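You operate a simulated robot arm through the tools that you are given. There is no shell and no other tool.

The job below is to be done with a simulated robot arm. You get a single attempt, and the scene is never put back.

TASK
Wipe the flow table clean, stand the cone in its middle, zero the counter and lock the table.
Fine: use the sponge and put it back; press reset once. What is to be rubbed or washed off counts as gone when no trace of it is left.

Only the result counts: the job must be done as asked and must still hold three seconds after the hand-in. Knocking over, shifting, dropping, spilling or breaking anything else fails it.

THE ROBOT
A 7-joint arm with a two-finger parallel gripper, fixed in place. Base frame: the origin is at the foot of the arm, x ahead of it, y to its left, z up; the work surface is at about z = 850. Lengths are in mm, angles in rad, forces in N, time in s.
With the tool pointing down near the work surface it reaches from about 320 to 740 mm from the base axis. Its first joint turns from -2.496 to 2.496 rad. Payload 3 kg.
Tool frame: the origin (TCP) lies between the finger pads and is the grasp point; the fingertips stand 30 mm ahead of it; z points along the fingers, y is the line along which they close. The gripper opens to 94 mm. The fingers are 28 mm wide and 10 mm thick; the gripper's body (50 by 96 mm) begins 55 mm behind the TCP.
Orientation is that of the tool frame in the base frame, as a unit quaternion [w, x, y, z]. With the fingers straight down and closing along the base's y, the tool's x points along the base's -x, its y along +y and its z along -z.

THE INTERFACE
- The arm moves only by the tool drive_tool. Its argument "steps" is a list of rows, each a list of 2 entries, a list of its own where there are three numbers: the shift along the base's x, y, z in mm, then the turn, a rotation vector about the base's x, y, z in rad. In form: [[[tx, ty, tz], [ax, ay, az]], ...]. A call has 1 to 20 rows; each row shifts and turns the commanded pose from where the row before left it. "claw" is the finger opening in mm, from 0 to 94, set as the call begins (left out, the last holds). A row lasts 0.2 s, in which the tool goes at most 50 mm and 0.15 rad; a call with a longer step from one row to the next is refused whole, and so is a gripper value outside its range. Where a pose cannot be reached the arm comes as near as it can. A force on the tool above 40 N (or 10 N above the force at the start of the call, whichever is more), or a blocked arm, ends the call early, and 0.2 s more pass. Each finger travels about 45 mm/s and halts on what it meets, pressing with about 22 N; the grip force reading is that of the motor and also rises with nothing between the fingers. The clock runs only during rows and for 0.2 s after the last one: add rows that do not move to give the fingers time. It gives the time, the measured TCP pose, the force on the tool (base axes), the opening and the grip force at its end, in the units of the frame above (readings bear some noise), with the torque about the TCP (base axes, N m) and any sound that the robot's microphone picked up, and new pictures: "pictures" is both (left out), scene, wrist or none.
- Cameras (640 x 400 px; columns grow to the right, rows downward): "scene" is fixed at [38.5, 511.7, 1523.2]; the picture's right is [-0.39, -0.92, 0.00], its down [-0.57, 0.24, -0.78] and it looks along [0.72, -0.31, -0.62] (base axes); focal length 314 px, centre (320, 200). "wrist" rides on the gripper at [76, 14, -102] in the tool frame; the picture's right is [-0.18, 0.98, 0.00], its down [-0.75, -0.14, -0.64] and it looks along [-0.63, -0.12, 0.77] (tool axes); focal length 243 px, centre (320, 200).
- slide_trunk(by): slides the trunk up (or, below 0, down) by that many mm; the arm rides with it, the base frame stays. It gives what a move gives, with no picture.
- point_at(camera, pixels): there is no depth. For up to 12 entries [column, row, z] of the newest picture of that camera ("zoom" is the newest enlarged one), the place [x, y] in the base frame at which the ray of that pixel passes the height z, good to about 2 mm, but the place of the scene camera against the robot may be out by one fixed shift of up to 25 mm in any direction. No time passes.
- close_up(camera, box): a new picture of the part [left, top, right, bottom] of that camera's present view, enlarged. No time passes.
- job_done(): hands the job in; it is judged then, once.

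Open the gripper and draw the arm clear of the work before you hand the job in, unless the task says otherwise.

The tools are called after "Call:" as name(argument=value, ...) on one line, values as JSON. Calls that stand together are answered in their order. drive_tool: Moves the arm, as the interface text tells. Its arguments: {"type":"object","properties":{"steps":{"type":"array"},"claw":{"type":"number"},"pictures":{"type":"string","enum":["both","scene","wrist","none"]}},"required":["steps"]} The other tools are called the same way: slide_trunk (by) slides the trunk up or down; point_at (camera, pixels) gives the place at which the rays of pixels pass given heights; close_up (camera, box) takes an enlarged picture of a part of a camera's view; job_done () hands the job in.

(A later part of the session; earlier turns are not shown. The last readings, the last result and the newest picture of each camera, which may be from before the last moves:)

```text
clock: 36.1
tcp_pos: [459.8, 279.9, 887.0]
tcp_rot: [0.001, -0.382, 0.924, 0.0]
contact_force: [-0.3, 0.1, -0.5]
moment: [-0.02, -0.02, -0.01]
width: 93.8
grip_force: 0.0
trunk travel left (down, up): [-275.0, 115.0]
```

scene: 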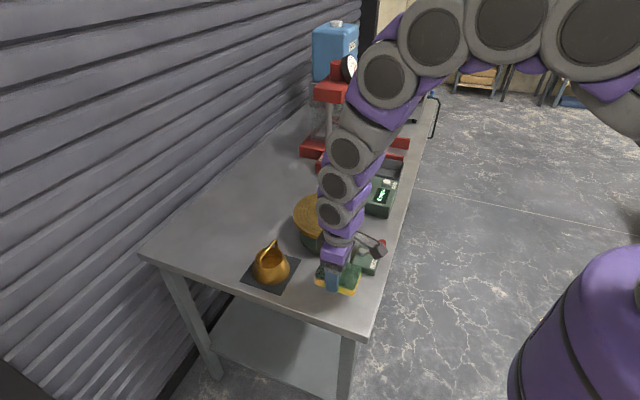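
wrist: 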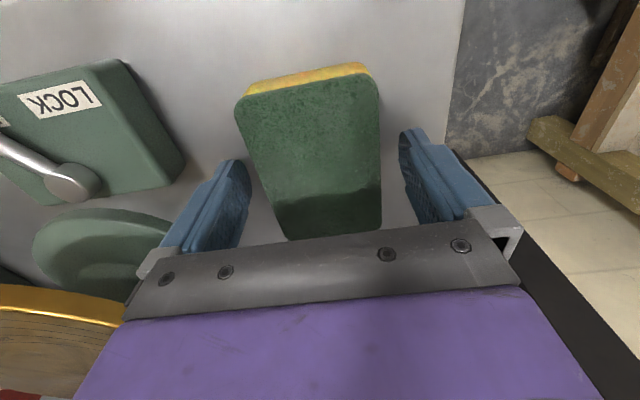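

The sponge is released. I lift away straight up and verify its place afterwards.

Call:
point_at(camera="wrist", pixels=[[236, 108, 877], [377, 78, 877], [381, 232, 877], [290, 240, 877], [243, 96, 850], [366, 65, 850]])

Call:
drive_tool(steps=[[[0, 0, 20], [0, 0, 0]], [[0, 0, 40], [0, 0, 0]], [[0, 0, 40], [0, 0, 0]], [[0, 0, 40], [0, 0, 0]], [[0, 0, 0], [0, 0, 0]]])

```text
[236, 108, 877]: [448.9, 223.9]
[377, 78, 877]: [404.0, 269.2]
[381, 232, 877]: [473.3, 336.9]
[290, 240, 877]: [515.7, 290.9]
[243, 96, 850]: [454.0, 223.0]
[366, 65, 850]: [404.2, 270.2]
```

```text
clock: 37.3
tcp_pos: [459.0, 279.8, 1022.9]
tcp_rot: [-0.001, -0.381, 0.924, 0.001]
contact_force: [-0.3, -0.7, 0.8]
moment: [0.0, -0.02, 0.02]
width: 94.2
grip_force: 0.1
trunk travel left (down, up): [-275.0, 115.0]
```

scene: 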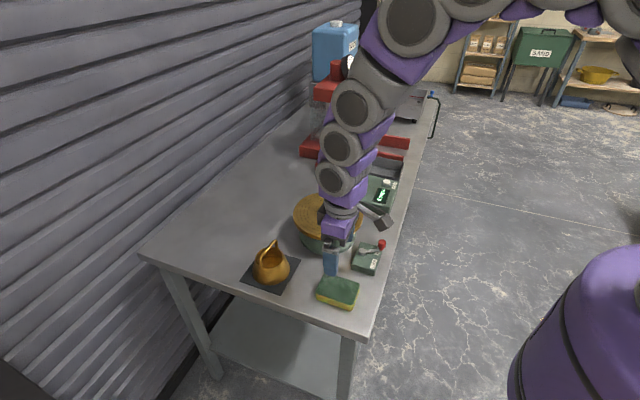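
wrist: 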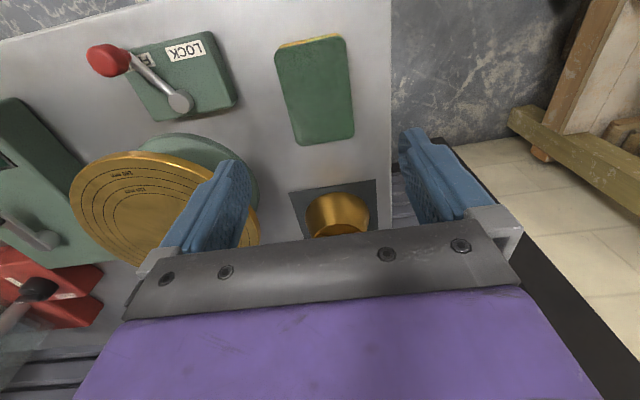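

The sponge is back within ~3 mm of its original place. Next I move toward the cone, at TCP (525,335,1030), to view it closely.

Call:
drive_tool(steps=[[[22, 18, 5], [0, 0, 0]], [[22, 18, 5], [0, 0, 0]], [[22, 19, 5], [0, 0, 0]], [[0, 0, 0], [0, 0, 0]]])

```text
clock: 38.3
tcp_pos: [525.1, 334.8, 1039.8]
tcp_rot: [0.001, -0.381, 0.925, 0.0]
contact_force: [-0.3, 0.7, 0.1]
moment: [0.0, -0.04, -0.03]
width: 94.1
grip_force: 0.0
trunk travel left (down, up): [-275.0, 115.0]
```

scene: 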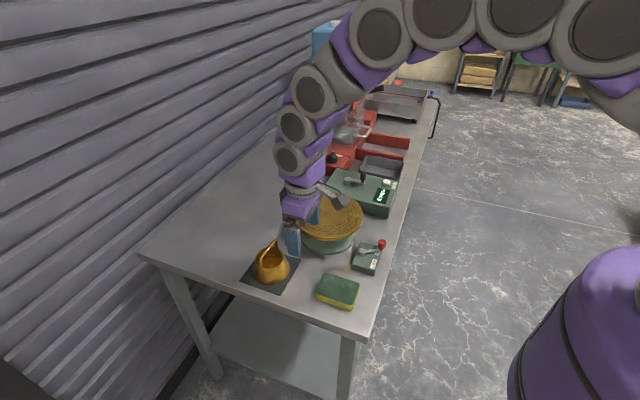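
wrist: 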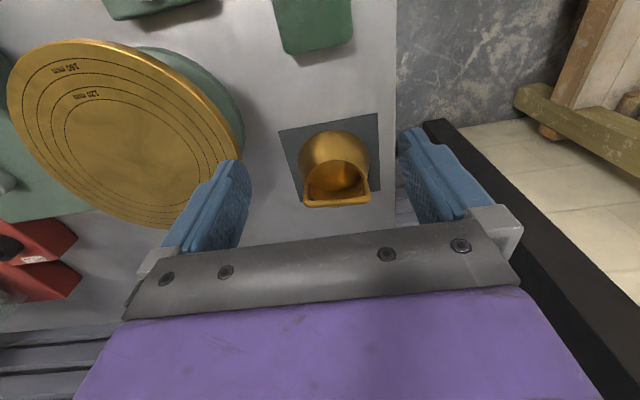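

The cone is fully visible at (337,170). I enlarge both views of it.

Call:
close_up(camera="wrist", box=[265, 100, 405, 220])

Call:
close_up(camera="scene", box=[235, 230, 310, 300])

```text
3.33 times, centred on (335, 160) of wrist
```

zoom: 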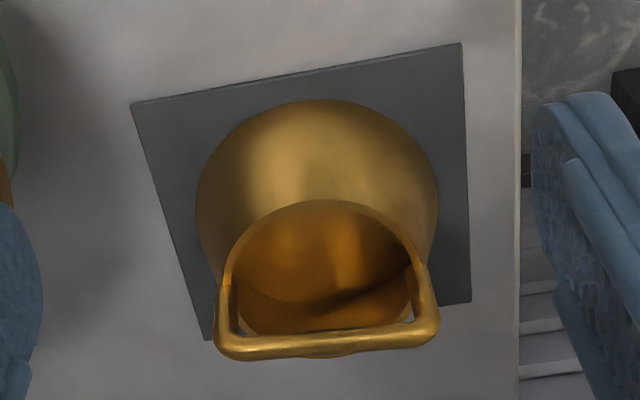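

```text
5.71 times, centred on (272, 265) of scene
```

zoom: 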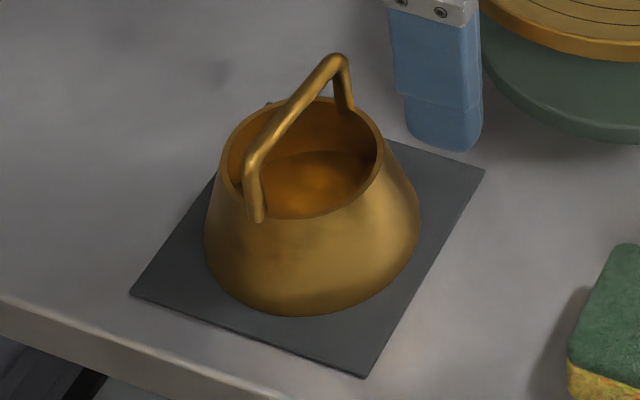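

It is a hollow cone standing wide end down with a bail handle across the top. I take rays for handle ends, rim and base edges at guessed heights.

Call:
point_at(camera="zoom", pixels=[[228, 350, 950], [430, 335, 950], [330, 346, 950], [330, 346, 930], [318, 100, 852], [197, 200, 852], [438, 205, 852], [232, 265, 915], [418, 270, 915], [318, 200, 915], [131, 103, 850], [461, 43, 850]])

Call:
point_at(camera="wrist", pixels=[[15, 105, 932], [243, 160, 932], [130, 39, 932], [170, 229, 932], [50, 53, 932], [45, 165, 932], [100, 205, 932], [205, 68, 932], [376, 190, 850], [298, 202, 850]])

```text
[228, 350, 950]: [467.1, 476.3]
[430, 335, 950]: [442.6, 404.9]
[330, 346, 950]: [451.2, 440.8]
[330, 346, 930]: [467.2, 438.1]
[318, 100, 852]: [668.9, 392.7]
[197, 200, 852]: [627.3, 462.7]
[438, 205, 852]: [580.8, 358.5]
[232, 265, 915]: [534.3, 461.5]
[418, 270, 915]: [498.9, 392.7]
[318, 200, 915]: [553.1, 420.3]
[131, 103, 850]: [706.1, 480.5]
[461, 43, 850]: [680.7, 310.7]
```

```text
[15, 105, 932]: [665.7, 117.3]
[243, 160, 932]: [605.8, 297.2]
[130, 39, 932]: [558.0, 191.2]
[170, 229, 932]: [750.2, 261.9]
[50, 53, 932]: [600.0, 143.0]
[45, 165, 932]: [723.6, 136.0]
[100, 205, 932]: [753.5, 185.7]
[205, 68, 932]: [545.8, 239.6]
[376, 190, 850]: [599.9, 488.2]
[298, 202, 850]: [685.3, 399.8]
```

The disc fit gives centre ≈(664,212) at z≈934. The zoom rays were of the wrong picture, so I redo the cone's points with wrist pixels.

Call:
point_at(camera="wrist", pixels=[[306.5, 205, 930], [370.1, 200.5, 930], [338, 203.8, 930], [338, 203.8, 950], [334.4, 130, 852], [298.1, 160, 852], [370.4, 161.5, 852], [308.6, 179.5, 912], [364.4, 181, 912], [334.4, 160, 912], [278.3, 130.9, 850], [377.3, 112.9, 850]])

Call:
point_at(camera="wrist", pixels=[[380.3, 190.6, 850], [300.5, 202, 850]])

```text
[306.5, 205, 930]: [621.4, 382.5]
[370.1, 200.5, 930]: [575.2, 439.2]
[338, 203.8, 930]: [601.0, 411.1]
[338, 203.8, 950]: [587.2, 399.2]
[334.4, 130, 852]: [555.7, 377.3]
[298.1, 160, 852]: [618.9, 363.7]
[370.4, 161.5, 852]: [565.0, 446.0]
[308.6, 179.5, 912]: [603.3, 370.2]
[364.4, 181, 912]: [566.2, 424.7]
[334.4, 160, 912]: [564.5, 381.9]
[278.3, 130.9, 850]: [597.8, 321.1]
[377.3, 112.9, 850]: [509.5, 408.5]
```

```text
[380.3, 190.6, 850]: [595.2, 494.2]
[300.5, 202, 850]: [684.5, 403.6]
```

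Mat centre is (597,407), cone base centre ≈(594,406) with ⌀≈100, rim ≈z 892–900 and the handle bar at z≈934 running along ~130°. I turn the tool −90° so the fingers close across the bar and come over it at z≈1030 with a 44 mm opening.

Call:
drive_tool(steps=[[[6.5, 6.5, 0], [0, 0, -0.143]], [[6.5, 6.5, 0], [0, 0, -0.143]], [[6.5, 6.5, 0], [0, 0, -0.143]], [[6.5, 6.5, 0], [0, 0, -0.143]], [[6.5, 6.5, 0], [0, 0, -0.143]], [[6.5, 6.5, 0], [0, 0, -0.143]], [[6.5, 6.5, 0], [0, 0, -0.143]], [[6.5, 6.5, 0], [0, 0, -0.143]], [[6.5, 6.5, 0], [0, 0, -0.143]], [[6.5, 6.5, 0], [0, 0, -0.143]], [[6.5, 6.5, 0], [0, 0, -0.14]], [[0, 0, 0], [0, 0, 0]]], claw=44)

```text
clock: 40.9
tcp_pos: [595.0, 404.5, 1040.2]
tcp_rot: [0.002, 0.383, 0.924, -0.002]
contact_force: [0.8, -1.1, 1.0]
moment: [0.0, -0.01, 0.02]
width: 43.9
grip_force: 0.0
trunk travel left (down, up): [-275.0, 115.0]
```

scene: 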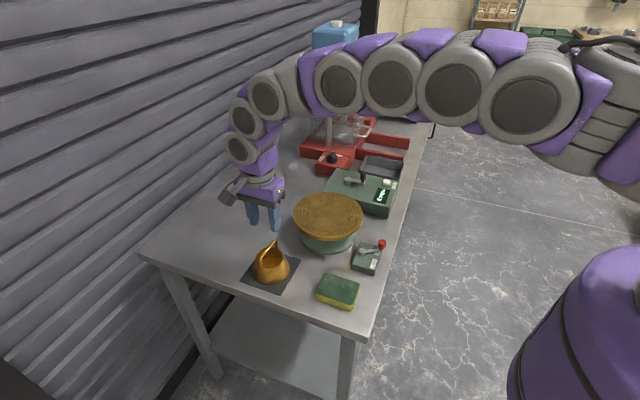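
wrist: 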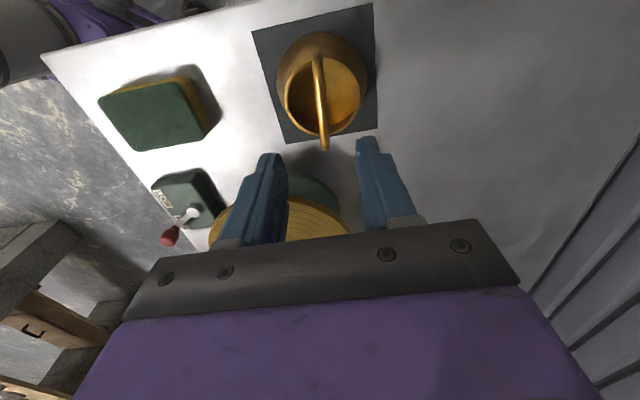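

The cone with its bar is at (320,90). I enlarge to measure the bar's direction and position.

Call:
close_up(camera="wrist", box=[240, 0, 400, 160])

```text
2.50 times, centred on (320, 80) of wrist
```

zoom: 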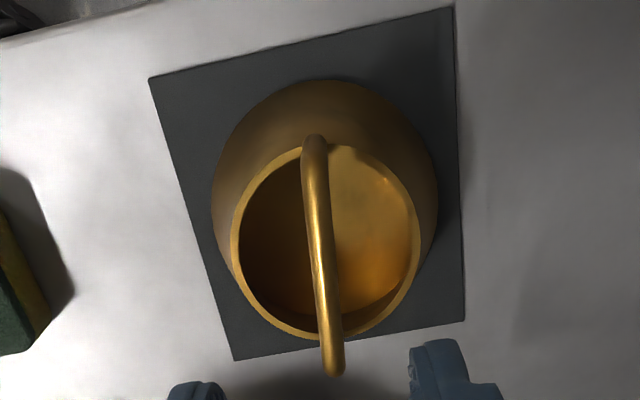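

I take rays of the bar ends and middle, the rim sides, and mat corners from this enlarged view.

Call:
point_at(camera="zoom", pixels=[[315, 143, 934], [334, 368, 934], [325, 255, 934], [325, 255, 944], [232, 240, 900], [419, 250, 900], [318, 147, 900], [318, 338, 900], [149, 79, 850], [454, 6, 850], [465, 321, 850], [233, 361, 850]])

```text
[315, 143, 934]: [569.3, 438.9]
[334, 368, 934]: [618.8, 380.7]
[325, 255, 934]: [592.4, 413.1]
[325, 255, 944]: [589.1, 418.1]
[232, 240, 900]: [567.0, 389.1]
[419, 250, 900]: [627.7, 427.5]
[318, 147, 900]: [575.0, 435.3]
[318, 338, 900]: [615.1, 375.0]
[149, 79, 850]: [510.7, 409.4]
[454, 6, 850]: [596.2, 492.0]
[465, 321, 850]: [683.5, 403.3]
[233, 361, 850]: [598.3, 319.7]
```

The bar's middle is near (596,408), z≈934, direction ≈130°; rim at z≈900, ⌀72. I rotate −5°, centre over the bar and descend to z≈962 first.

Call:
drive_tool(steps=[[[1, 3, -20], [0, 0, -0.087]], [[0, 0, -25], [0, 0, 0]], [[0, 0, -20], [0, 0, 0]], [[0, 0, -13], [0, 0, 0]], [[0, 0, 0], [0, 0, 0]]])

```text
clock: 42.1
tcp_pos: [597.6, 409.2, 961.8]
tcp_rot: [0.002, 0.423, 0.906, 0.0]
contact_force: [-1.1, -0.1, 0.2]
moment: [-0.01, -0.03, 0.01]
width: 44.0
grip_force: 0.0
trunk travel left (down, up): [-275.0, 115.0]
```

scene: 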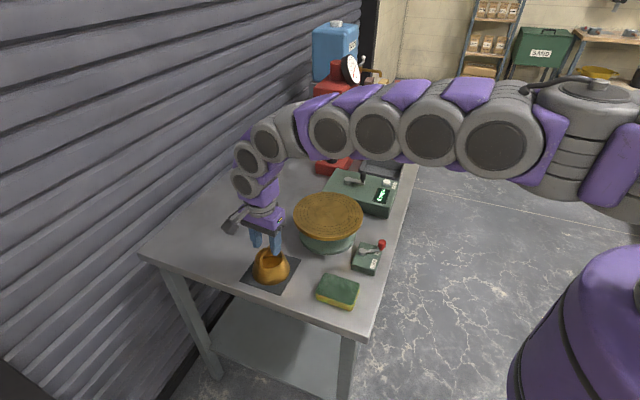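
wrist: 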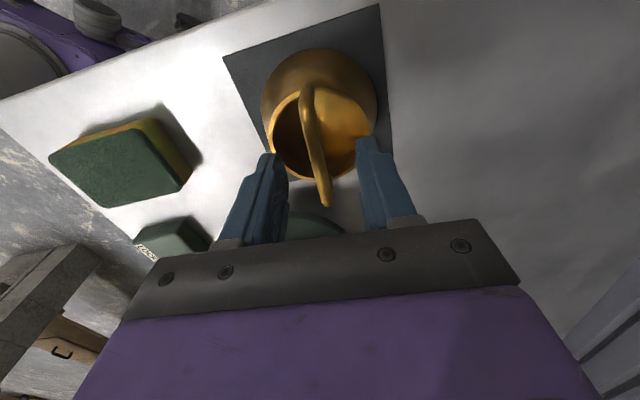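

The bar sits midway between the fingers and is aligned. I go down 22 mm to z≈940.

Call:
drive_tool(steps=[[[0, 0, -8], [0, 0, 0]], [[0, 0, -8], [0, 0, 0]], [[0, 0, -6], [0, 0, 0]], [[0, 0, 0], [0, 0, 0]]])

Call:
close_up(camera="scene", box=[225, 215, 315, 295])

```text
clock: 43.1
tcp_pos: [597.8, 409.4, 940.5]
tcp_rot: [0.001, 0.422, 0.906, -0.001]
contact_force: [0.1, -0.5, -0.5]
moment: [0.03, 0.0, 0.0]
width: 44.0
grip_force: 0.1
trunk travel left (down, up): [-275.0, 115.0]
```

scene: 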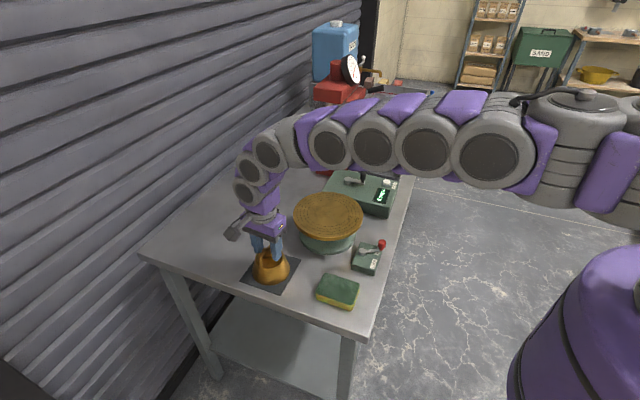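
wrist: 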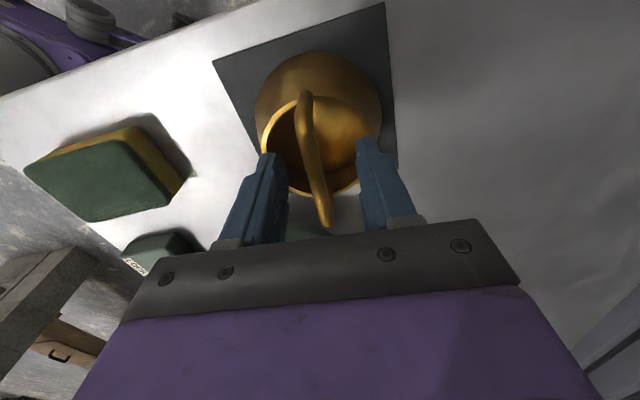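

```text
5.00 times, centred on (270, 255) of scene
```

zoom: 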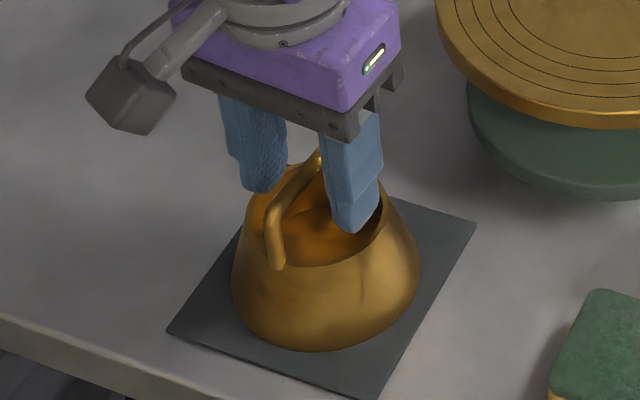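

The fingers straddle the handle bar. I close them on it.

Call:
drive_tool(steps=[[[0, 0, 0], [0, 0, 0]], [[0, 0, 0], [0, 0, 0]], [[0, 0, 0], [0, 0, 0]], [[0, 0, 0], [0, 0, 0]], [[0, 0, 0], [0, 0, 0]]], claw=0)

```text
clock: 44.3
tcp_pos: [597.7, 408.4, 943.2]
tcp_rot: [0.002, 0.422, 0.906, -0.001]
contact_force: [-7.5, -4.4, 12.8]
moment: [0.15, 0.13, 0.11]
width: 8.3
grip_force: 21.9
trunk travel left (down, up): [-275.0, 115.0]
```

scene: 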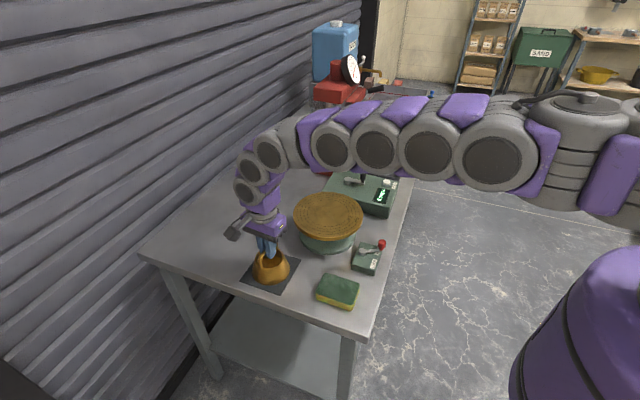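
wrist: 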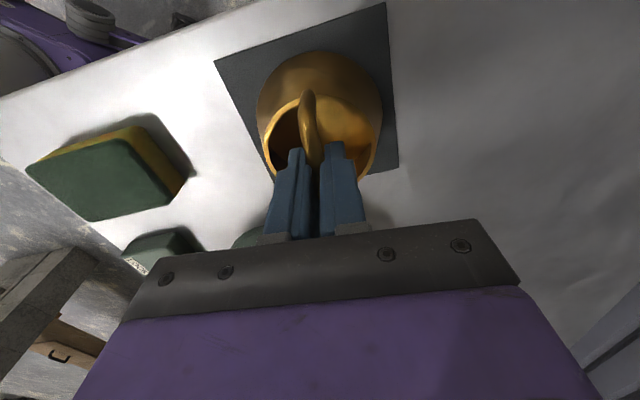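

The bar is gripped at 8.3 mm. I lift the cone gently 20 mm and check.

Call:
drive_tool(steps=[[[0, 0, 3], [0, 0, 0]], [[0, 0, 5], [0, 0, 0]], [[0, 0, 6], [0, 0, 0]], [[0, 0, 6], [0, 0, 0]], [[0, 0, 0], [0, 0, 0]]])

Call:
close_up(camera="scene", box=[225, 215, 315, 295])

```text
clock: 45.5
tcp_pos: [598.2, 408.5, 959.5]
tcp_rot: [0.002, 0.424, 0.906, -0.002]
contact_force: [-0.8, 0.0, -2.9]
moment: [-0.04, 0.01, 0.01]
width: 8.4
grip_force: 22.2
trunk travel left (down, up): [-275.0, 115.0]
```

scene: 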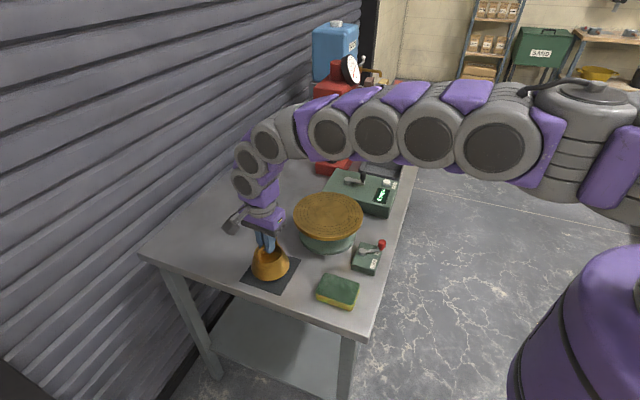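
wrist: 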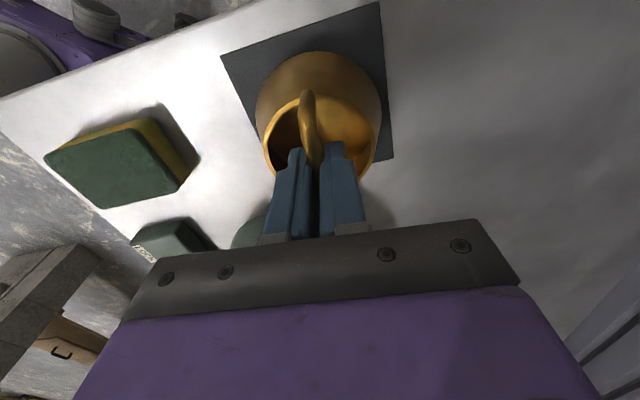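

```text
5.00 times, centred on (270, 255) of scene
```

zoom: 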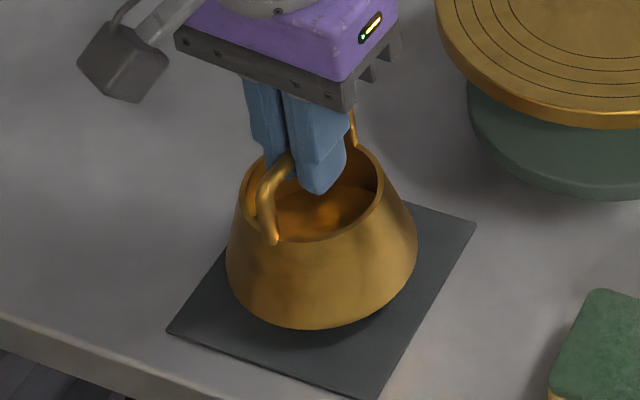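

The cone hangs free (2.9 N) and level. I raise it to z≈1072 and carry it over the disc centre.

Call:
drive_tool(steps=[[[0, 0, 35], [0, 0, 0]], [[0, 0, 40], [0, 0, 0]], [[0, 0, 38], [0, 0, 0]], [[13.2, -39.3, 0], [0, 0, 0]], [[13.2, -39.3, 0], [0, 0, 0]], [[13.2, -39.3, 0], [0, 0, 0]], [[13.2, -39.3, 0], [0, 0, 0]], [[13.2, -39.3, 0], [0, 0, 0]], [[0, 0, 0], [0, 0, 0]], [[0, 0, 0], [0, 0, 0]]])

```text
clock: 47.7
tcp_pos: [666.8, 215.9, 1071.2]
tcp_rot: [0.002, 0.423, 0.906, -0.001]
contact_force: [0.2, 0.1, -3.3]
moment: [0.02, -0.02, 0.01]
width: 8.5
grip_force: 22.4
trunk travel left (down, up): [-275.0, 115.0]
```

scene: 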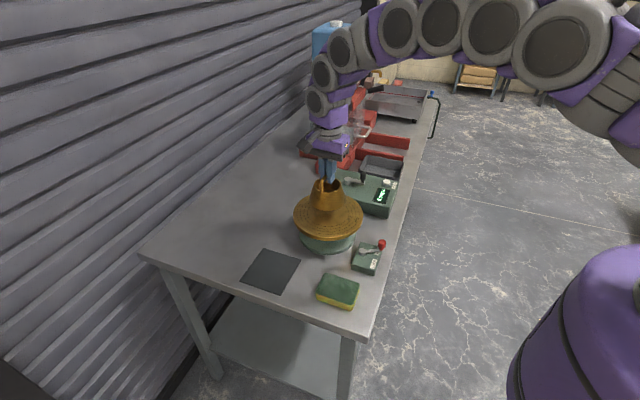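
wrist: 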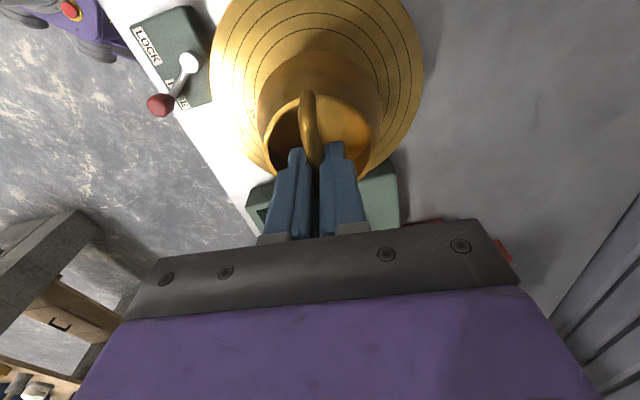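

The cone is above the disc. I measure the disc rim from this view to refine its centre.

Call:
close_up(camera="wrist", box=[190, 0, 450, 220])

```text
1.82 times, centred on (320, 110) of wrist
```

zoom: 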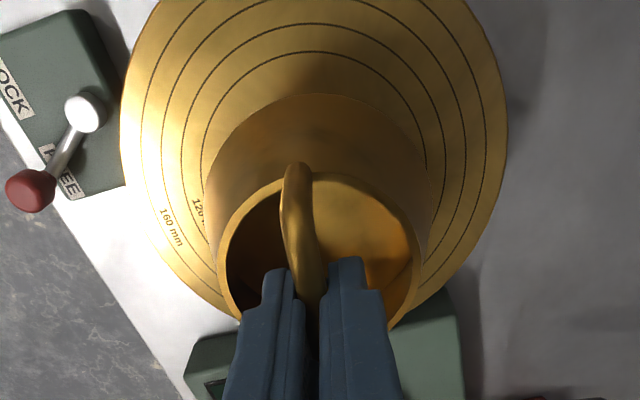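

I take many rim points from this enlarged view at z=934.

Call:
point_at(camera="zoom", pixels=[[121, 140, 934], [127, 85, 934], [131, 190, 934], [170, 265, 934], [216, 305, 934], [507, 130, 934], [503, 180, 934], [480, 235, 934], [440, 282, 934], [490, 60, 934], [466, 15, 934], [147, 30, 934]])

```text
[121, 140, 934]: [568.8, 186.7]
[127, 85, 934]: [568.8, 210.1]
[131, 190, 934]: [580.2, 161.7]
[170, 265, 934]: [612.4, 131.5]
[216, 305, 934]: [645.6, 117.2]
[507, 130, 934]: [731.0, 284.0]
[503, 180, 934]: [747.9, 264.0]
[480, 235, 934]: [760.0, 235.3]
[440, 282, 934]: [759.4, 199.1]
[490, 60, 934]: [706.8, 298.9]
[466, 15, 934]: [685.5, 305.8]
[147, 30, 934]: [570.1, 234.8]
```

Disc centre fits (664.3, 212). Now I check where the held cone's rim and base are centred relative to the TCP.

Call:
point_at(camera="zoom", pixels=[[217, 258, 1029], [419, 262, 1029], [330, 176, 1029], [204, 205, 981], [430, 205, 981], [322, 94, 981], [270, 108, 981], [380, 112, 981], [225, 145, 981], [415, 150, 981]])

```text
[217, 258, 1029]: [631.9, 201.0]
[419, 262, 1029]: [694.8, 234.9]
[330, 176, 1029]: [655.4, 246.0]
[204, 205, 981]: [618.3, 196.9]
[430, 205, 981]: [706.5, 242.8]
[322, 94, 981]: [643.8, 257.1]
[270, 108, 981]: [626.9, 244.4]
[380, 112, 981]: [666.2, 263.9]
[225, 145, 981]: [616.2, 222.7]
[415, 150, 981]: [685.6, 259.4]
```

The held cone's base is centred near (667,211.5), i.e. about (0,−4) from the TCP. I shift slightly (−2.5,+0.5) and lower to z≈1036 for a check against the rings.

Call:
drive_tool(steps=[[[-2.5, 0.3, -10], [0, 0, 0]], [[0, 0, -12], [0, 0, 0]], [[0, 0, -8], [0, 0, 0]], [[0, 0, -5], [0, 0, 0]], [[0, 0, 0], [0, 0, 0]], [[0, 0, 0], [0, 0, 0]]])

Call:
close_up(camera="wrist", box=[190, 0, 450, 220])

Call:
close_up(camera="scene", box=[280, 165, 380, 245])

```text
clock: 49.1
tcp_pos: [663.0, 212.7, 1037.6]
tcp_rot: [0.001, 0.423, 0.906, -0.002]
contact_force: [-0.2, -0.2, -3.6]
moment: [0.03, -0.03, 0.0]
width: 8.6
grip_force: 22.1
trunk travel left (down, up): [-275.0, 115.0]
```

scene: 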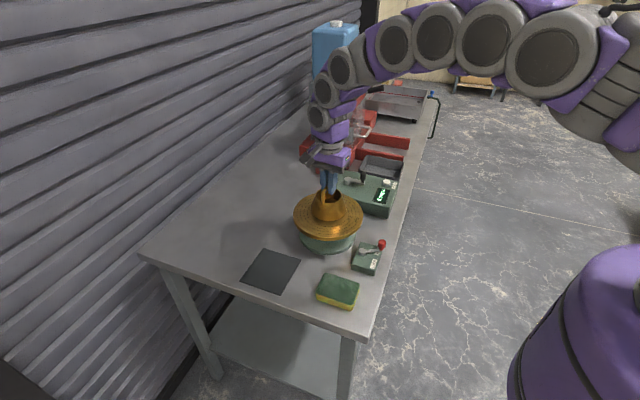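
wrist: 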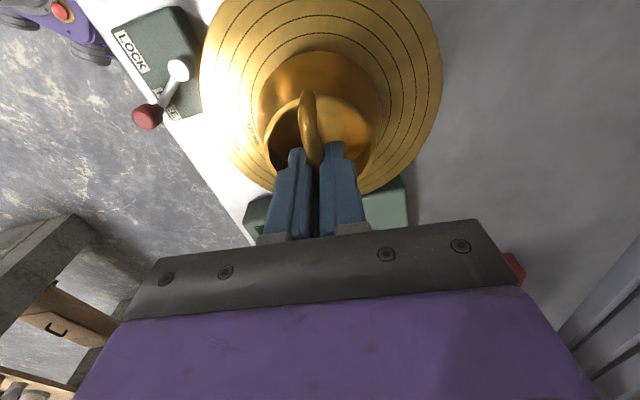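

```text
1.82 times, centred on (320, 110) of wrist
```

zoom: 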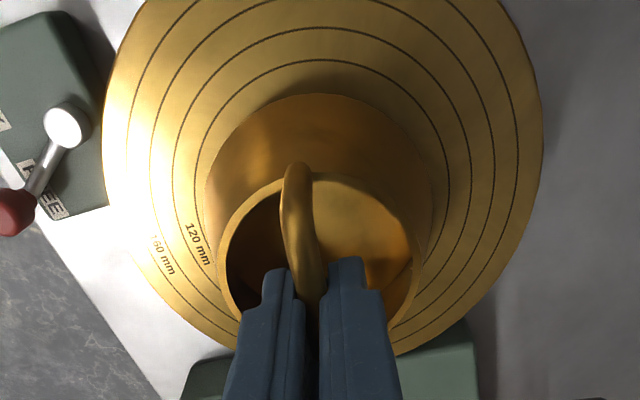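

```text
5.00 times, centred on (330, 205) of scene
```

zoom: 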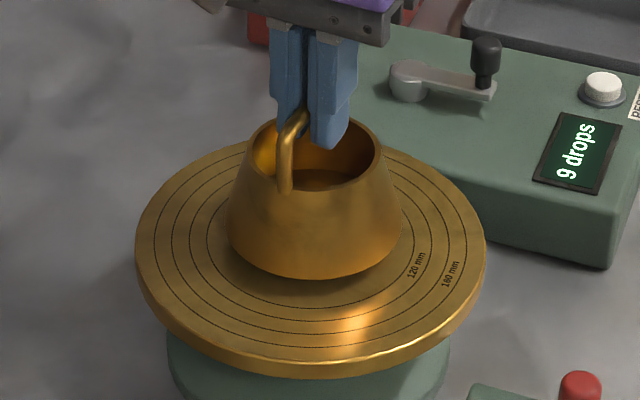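

Laterally the cone looks centred in the 120 ring. I check numerically: base near edge vs ring 120 near edge.

Call:
close_up(camera="wrist", box=[190, 0, 450, 220])

Call:
point_at(camera="zoom", pixels=[[318, 94, 948], [270, 107, 948], [370, 107, 948], [225, 145, 948], [414, 145, 948], [322, 60, 934], [195, 165, 934], [447, 165, 934], [240, 93, 934], [405, 95, 934]])

```text
1.82 times, centred on (320, 110) of wrist
```

zoom: 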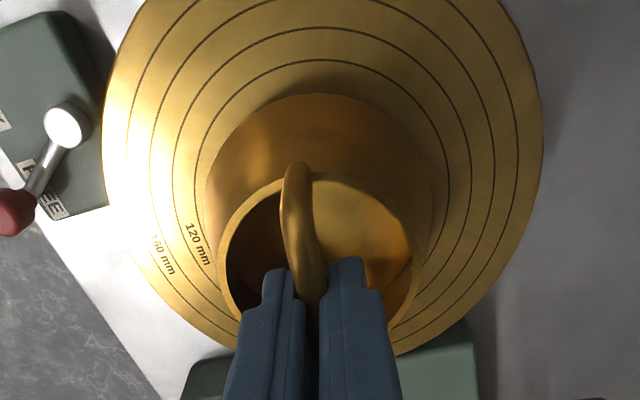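

```text
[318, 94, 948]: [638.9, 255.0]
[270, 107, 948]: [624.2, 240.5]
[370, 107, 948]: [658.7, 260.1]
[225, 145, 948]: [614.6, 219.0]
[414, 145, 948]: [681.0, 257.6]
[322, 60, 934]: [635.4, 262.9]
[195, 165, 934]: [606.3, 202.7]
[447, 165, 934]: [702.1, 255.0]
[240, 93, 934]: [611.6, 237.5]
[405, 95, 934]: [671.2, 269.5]
```

Ring-120 centre comes out (663,212) and the cone base centre (662,212.5): concentric within ~1 mm. I lower 9 mm, then creep to contact.

Call:
drive_tool(steps=[[[0.5, 0, -5], [0, 0, 0]], [[0, 0, -4], [0, 0, 0]], [[0, 0, 0], [0, 0, 0]]], pictures="none")

```text
clock: 49.9
tcp_pos: [662.6, 210.3, 1028.6]
tcp_rot: [0.001, 0.424, 0.906, -0.002]
contact_force: [0.2, -0.3, -3.5]
moment: [0.0, 0.0, -0.01]
width: 8.6
grip_force: 21.5
trunk travel left (down, up): [-275.0, 115.0]
```

Call:
drive_tool(steps=[[[0, 0, -1], [0, 0, 0]], [[0, 0, -1], [0, 0, 0]], [[0, 0, 0], [0, 0, 0]]], pictures="none")

```text
clock: 50.7
tcp_pos: [662.0, 212.5, 1026.9]
tcp_rot: [0.001, 0.424, 0.906, -0.001]
contact_force: [-0.1, 0.4, -2.6]
moment: [-0.01, 0.0, 0.01]
width: 8.9
grip_force: 22.2
trunk travel left (down, up): [-275.0, 115.0]
```

At z≈1027 the weight is just starting to come off (−2.6 N); I creep on by 1 mm rows and look.

Call:
drive_tool(steps=[[[0, 0, -1], [0, 0, 0]], [[0, 0, -1], [0, 0, 0]], [[0, 0, 0], [0, 0, 0]]], pictures="none")

```text
clock: 51.5
tcp_pos: [662.9, 212.7, 1024.7]
tcp_rot: [0.001, 0.424, 0.906, -0.001]
contact_force: [-0.2, -1.1, -3.7]
moment: [0.01, 0.01, 0.02]
width: 8.5
grip_force: 21.7
trunk travel left (down, up): [-275.0, 115.0]
```

Call:
drive_tool(steps=[[[0, 0, -1], [0, 0, 0]], [[0, 0, 0], [0, 0, 0]]], pictures="none")

```text
clock: 52.1
tcp_pos: [661.9, 212.4, 1023.6]
tcp_rot: [0.001, 0.424, 0.906, -0.001]
contact_force: [-1.9, -1.7, -0.3]
moment: [0.02, -0.02, 0.0]
width: 8.6
grip_force: 21.8
trunk travel left (down, up): [-275.0, 115.0]
```

The weight is off now (−0.3 N at z≈1023.6), so the cone touches. I go 0.7 mm more and check.

Call:
drive_tool(steps=[[[0, 0, -0.7], [0, 0, 0]], [[0, 0, 0], [0, 0, 0]]])

Call:
close_up(camera="scene", box=[280, 165, 380, 245])

Call:
close_up(camera="wrist", box=[190, 0, 450, 220])

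```text
clock: 52.7
tcp_pos: [662.3, 212.8, 1024.7]
tcp_rot: [0.002, 0.423, 0.906, -0.001]
contact_force: [-1.9, 0.3, 5.3]
moment: [0.21, 0.2, 0.02]
width: 8.8
grip_force: 22.0
trunk travel left (down, up): [-275.0, 115.0]
```

scene: 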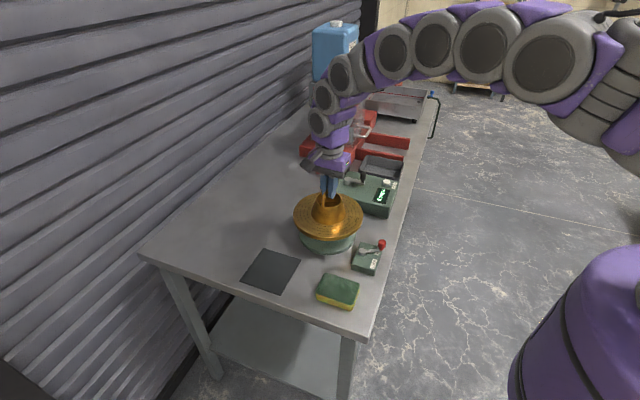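
wrist: 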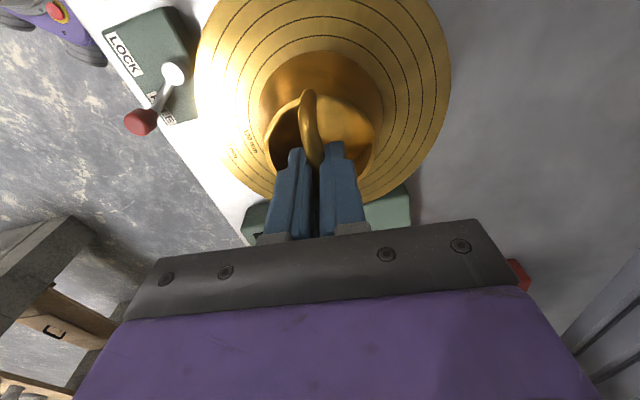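

```text
5.00 times, centred on (330, 205) of scene
```

zoom: 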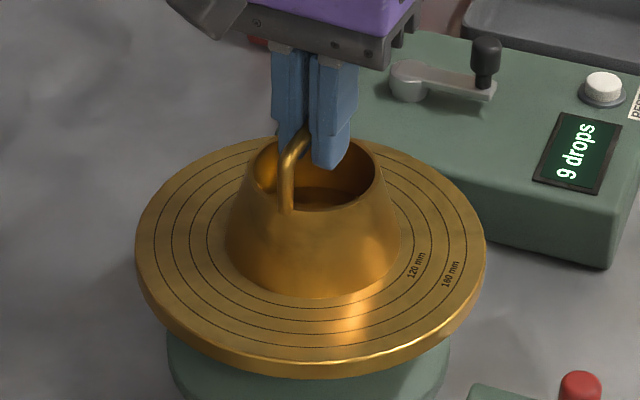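

```text
1.82 times, centred on (320, 110) of wrist
```

zoom: 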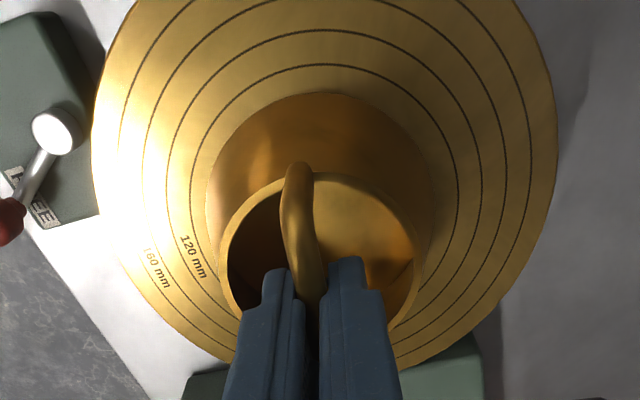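

The cone stands on the disc. I enlarge the scene further to check concentricity against the 120 mm ring before releasing.

Call:
close_up(camera="scene", box=[300, 185, 376, 235])

Call:
point_at(camera="scene", pixels=[[320, 200, 934]])

```text
8.00 times, centred on (338, 210) of scene
```

zoom: 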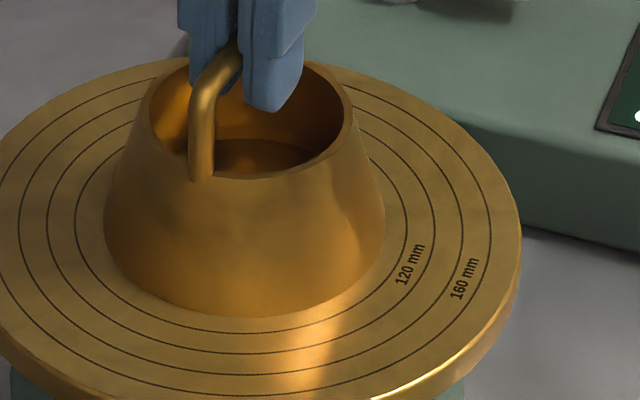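

```text
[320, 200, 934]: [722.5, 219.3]
```

The cone base is concentric with the 120 ring within about 1 mm and flat on the disc. I release it.

Call:
drive_tool(steps=[[[0, 0, 0], [0, 0, 0]], [[0, 0, 0], [0, 0, 0]], [[0, 0, 0], [0, 0, 0]], [[0, 0, 0], [0, 0, 0]]], claw=44)

Call:
close_up(camera="scene", box=[300, 185, 376, 235])

```text
clock: 53.7
tcp_pos: [663.5, 212.6, 1024.1]
tcp_rot: [0.001, 0.424, 0.906, -0.001]
contact_force: [-0.2, 0.9, -0.5]
moment: [0.0, -0.02, -0.02]
width: 43.9
grip_force: 0.1
trunk travel left (down, up): [-275.0, 115.0]
```

scene: 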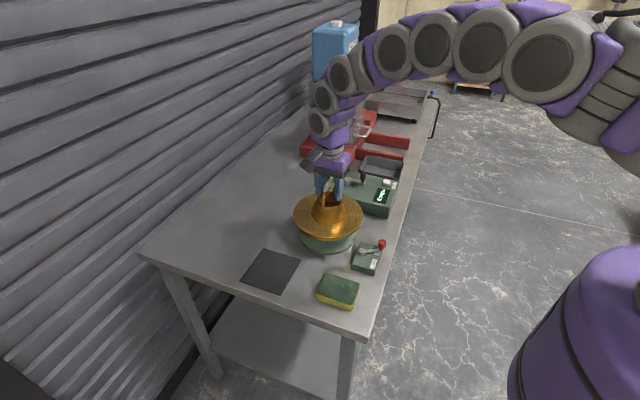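
wrist: 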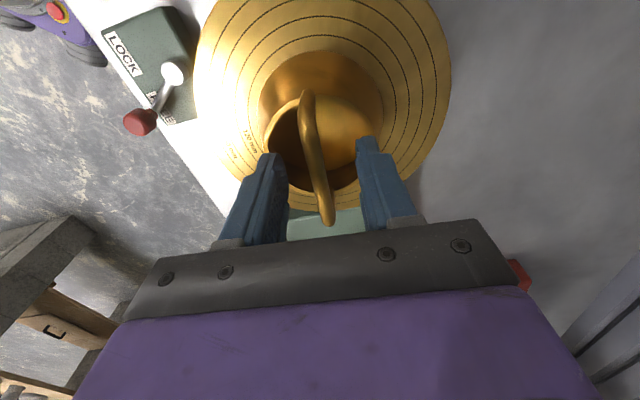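

```text
8.00 times, centred on (338, 210) of scene
```

zoom: 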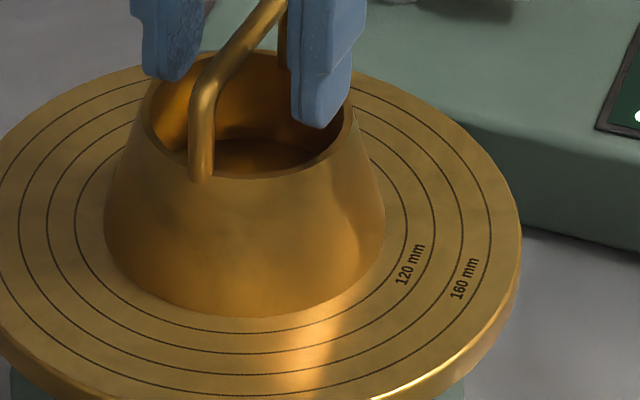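

The cone stands free and centred. I lift straight up 100 mm, clear of the handle.

Call:
drive_tool(steps=[[[0, 0, 15], [0, 0, 0]], [[0, 0, 25], [0, 0, 0]], [[0, 0, 35], [0, 0, 0]], [[0, 0, 35], [0, 0, 0]], [[0, 0, 0], [0, 0, 0]]])

```text
clock: 54.9
tcp_pos: [664.0, 213.0, 1133.8]
tcp_rot: [0.0, 0.423, 0.906, -0.001]
contact_force: [1.0, -0.4, 0.2]
moment: [-0.01, -0.02, 0.01]
width: 43.8
grip_force: 0.1
trunk travel left (down, up): [-275.0, 115.0]
```

scene: 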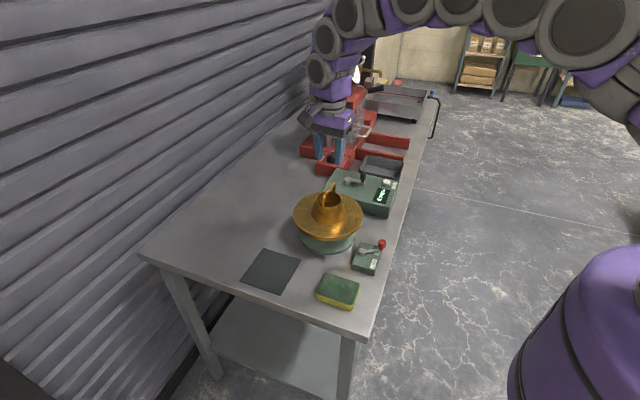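
wrist: 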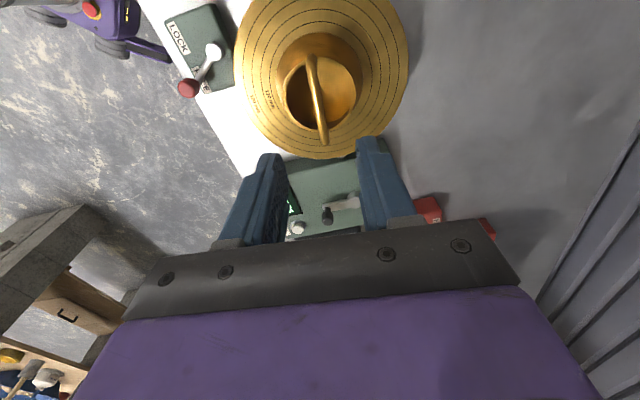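

The cone stands well. Next the reset: I move the arm over toward the counter box, turning the tool to yaw 0, to view the button closely; fingers close on the way.

Call:
drive_tool(steps=[[[-3.5, -36, 0], [0, 0, 0.125]], [[-3.5, -36, 0], [0, 0, 0.125]], [[-3.5, -36, 0], [0, 0, 0.125]], [[-3.5, -36, 0], [0, 0, 0.125]], [[-3.5, -36, -10], [0, 0, 0.125]], [[-3.5, -36, -10], [0, 0, 0.125]], [[-3.5, -37, -10], [0, 0, 0.125]], [[0, 0, 0], [0, 0, 0]]], claw=0)

```text
clock: 56.7
tcp_pos: [638.6, -43.0, 1103.2]
tcp_rot: [0.001, -0.001, 1.0, 0.0]
contact_force: [-0.5, 0.2, 0.7]
moment: [0.01, -0.01, 0.0]
width: 0.0
grip_force: 21.9
trunk travel left (down, up): [-275.0, 115.0]
```

scene: 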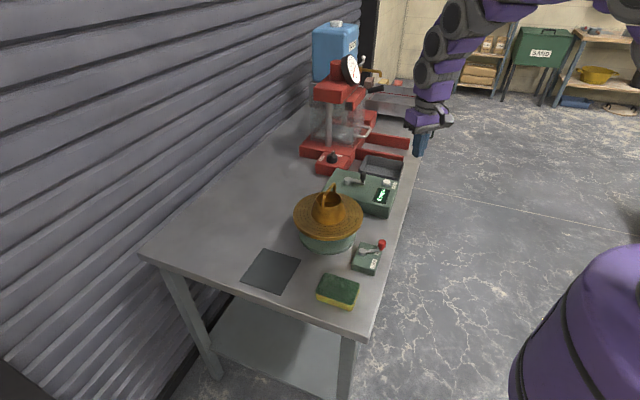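
wrist: 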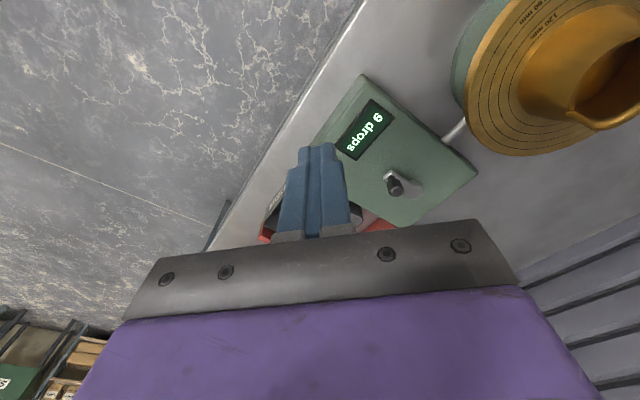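

The closed fingers hide the button. I move the arm +60 mm in x so it appears above the fingertips in the picture.

Call:
drive_tool(steps=[[[30, 0, 0], [0, 0, 0]], [[30, 0, -5], [0, 0, 0]], [[0, 0, 0], [0, 0, 0]], [[0, 0, 0], [0, 0, 0]]], pictures="wrist")

Call:
close_up(camera="wrist", box=[220, 20, 480, 240])

```text
clock: 57.7
tcp_pos: [698.1, -41.6, 1099.5]
tcp_rot: [0.001, -0.001, 1.0, 0.0]
contact_force: [-0.7, -0.3, -0.6]
moment: [0.01, -0.02, 0.01]
width: 0.0
grip_force: 21.9
trunk travel left (down, up): [-275.0, 115.0]
```

wrist: 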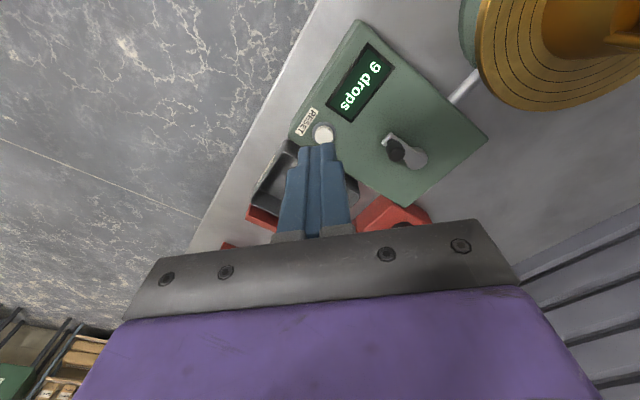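

```text
1.82 times, centred on (350, 130) of wrist
```

zoom: 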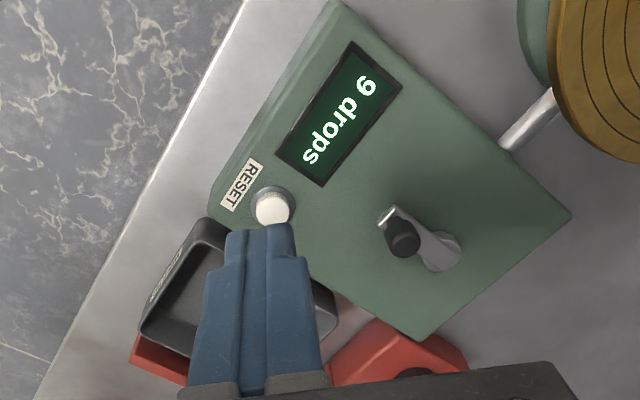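

The reset button is at (323,134) in the wrist picture. I take its ray at a few heights, plus the crank knob's.

Call:
point_at(camera="zoom", pixels=[[271, 209, 900], [271, 209, 910], [271, 209, 920], [402, 238, 930], [402, 238, 940], [440, 250, 910], [335, 5, 895], [572, 213, 895], [425, 340, 895], [210, 215, 895]])

```text
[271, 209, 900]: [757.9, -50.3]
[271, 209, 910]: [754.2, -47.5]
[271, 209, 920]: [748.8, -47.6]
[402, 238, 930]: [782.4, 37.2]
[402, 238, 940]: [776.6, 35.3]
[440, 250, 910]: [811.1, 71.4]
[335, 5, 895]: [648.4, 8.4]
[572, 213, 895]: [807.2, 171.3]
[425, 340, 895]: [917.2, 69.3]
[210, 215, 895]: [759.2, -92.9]
```

The button top triangulates consistently to (755.3, −49.3, ≈905). I tilt the tool 0.3 rad outward (fingers pointing slightly +x) for reach and move above it, TCP to about (759,−49,1005).

Call:
drive_tool(steps=[[[20, -2.5, -30], [0, -0.1, 0]], [[20, -2.5, -30], [0, -0.1, 0]], [[21, -2.5, -34], [0, -0.1, 0]], [[0, 0, 0], [0, 0, 0]], [[0, 0, 0], [0, 0, 0]]])

Call:
close_up(camera="wrist", box=[220, 20, 480, 240])

Call:
close_up(camera="scene", box=[330, 110, 450, 220])

```text
clock: 58.9
tcp_pos: [758.4, -49.5, 1004.0]
tcp_rot: [0.151, -0.002, 0.989, 0.0]
contact_force: [0.3, -0.3, -0.8]
moment: [0.01, 0.0, 0.01]
width: 0.0
grip_force: 22.1
trunk travel left (down, up): [-275.0, 115.0]
```

scene: 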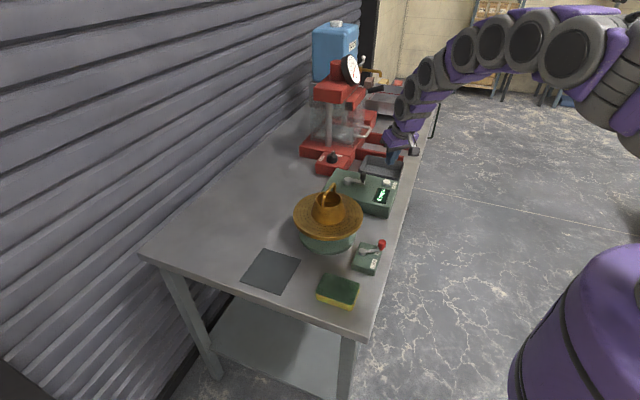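
wrist: 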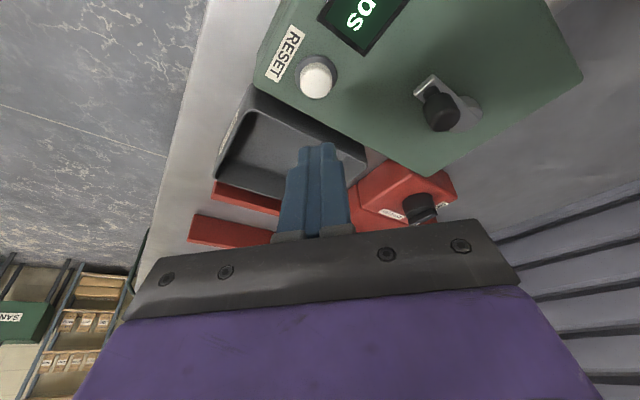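

```text
1.82 times, centred on (350, 130) of wrist
```

zoom: 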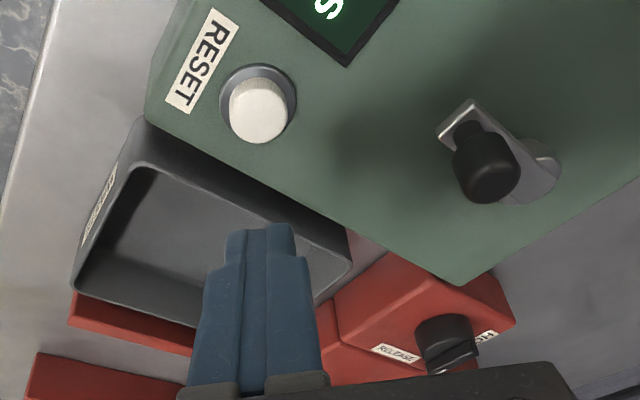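

```text
3.64 times, centred on (390, 165) of scene
```

zoom: 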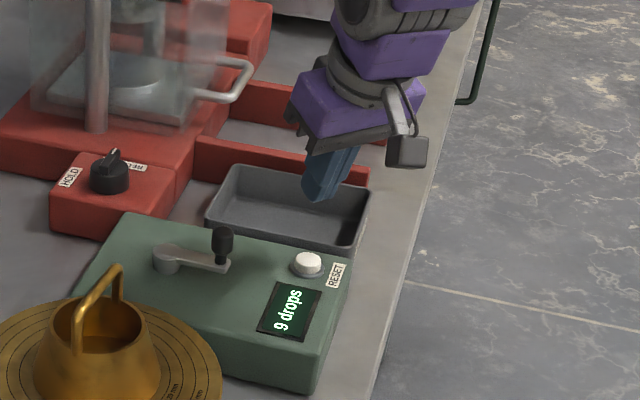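

Now a close view of the button at (316,80). I check its ray once more from here.

Call:
point_at(camera="wrist", pixels=[[316, 80.5, 900], [316, 80.5, 905], [316, 80.5, 910], [439, 110, 935], [318, 143, 971]])

```text
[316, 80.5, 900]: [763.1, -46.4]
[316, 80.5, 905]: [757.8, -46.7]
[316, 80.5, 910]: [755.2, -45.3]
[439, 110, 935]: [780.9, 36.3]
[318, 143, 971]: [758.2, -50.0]
```

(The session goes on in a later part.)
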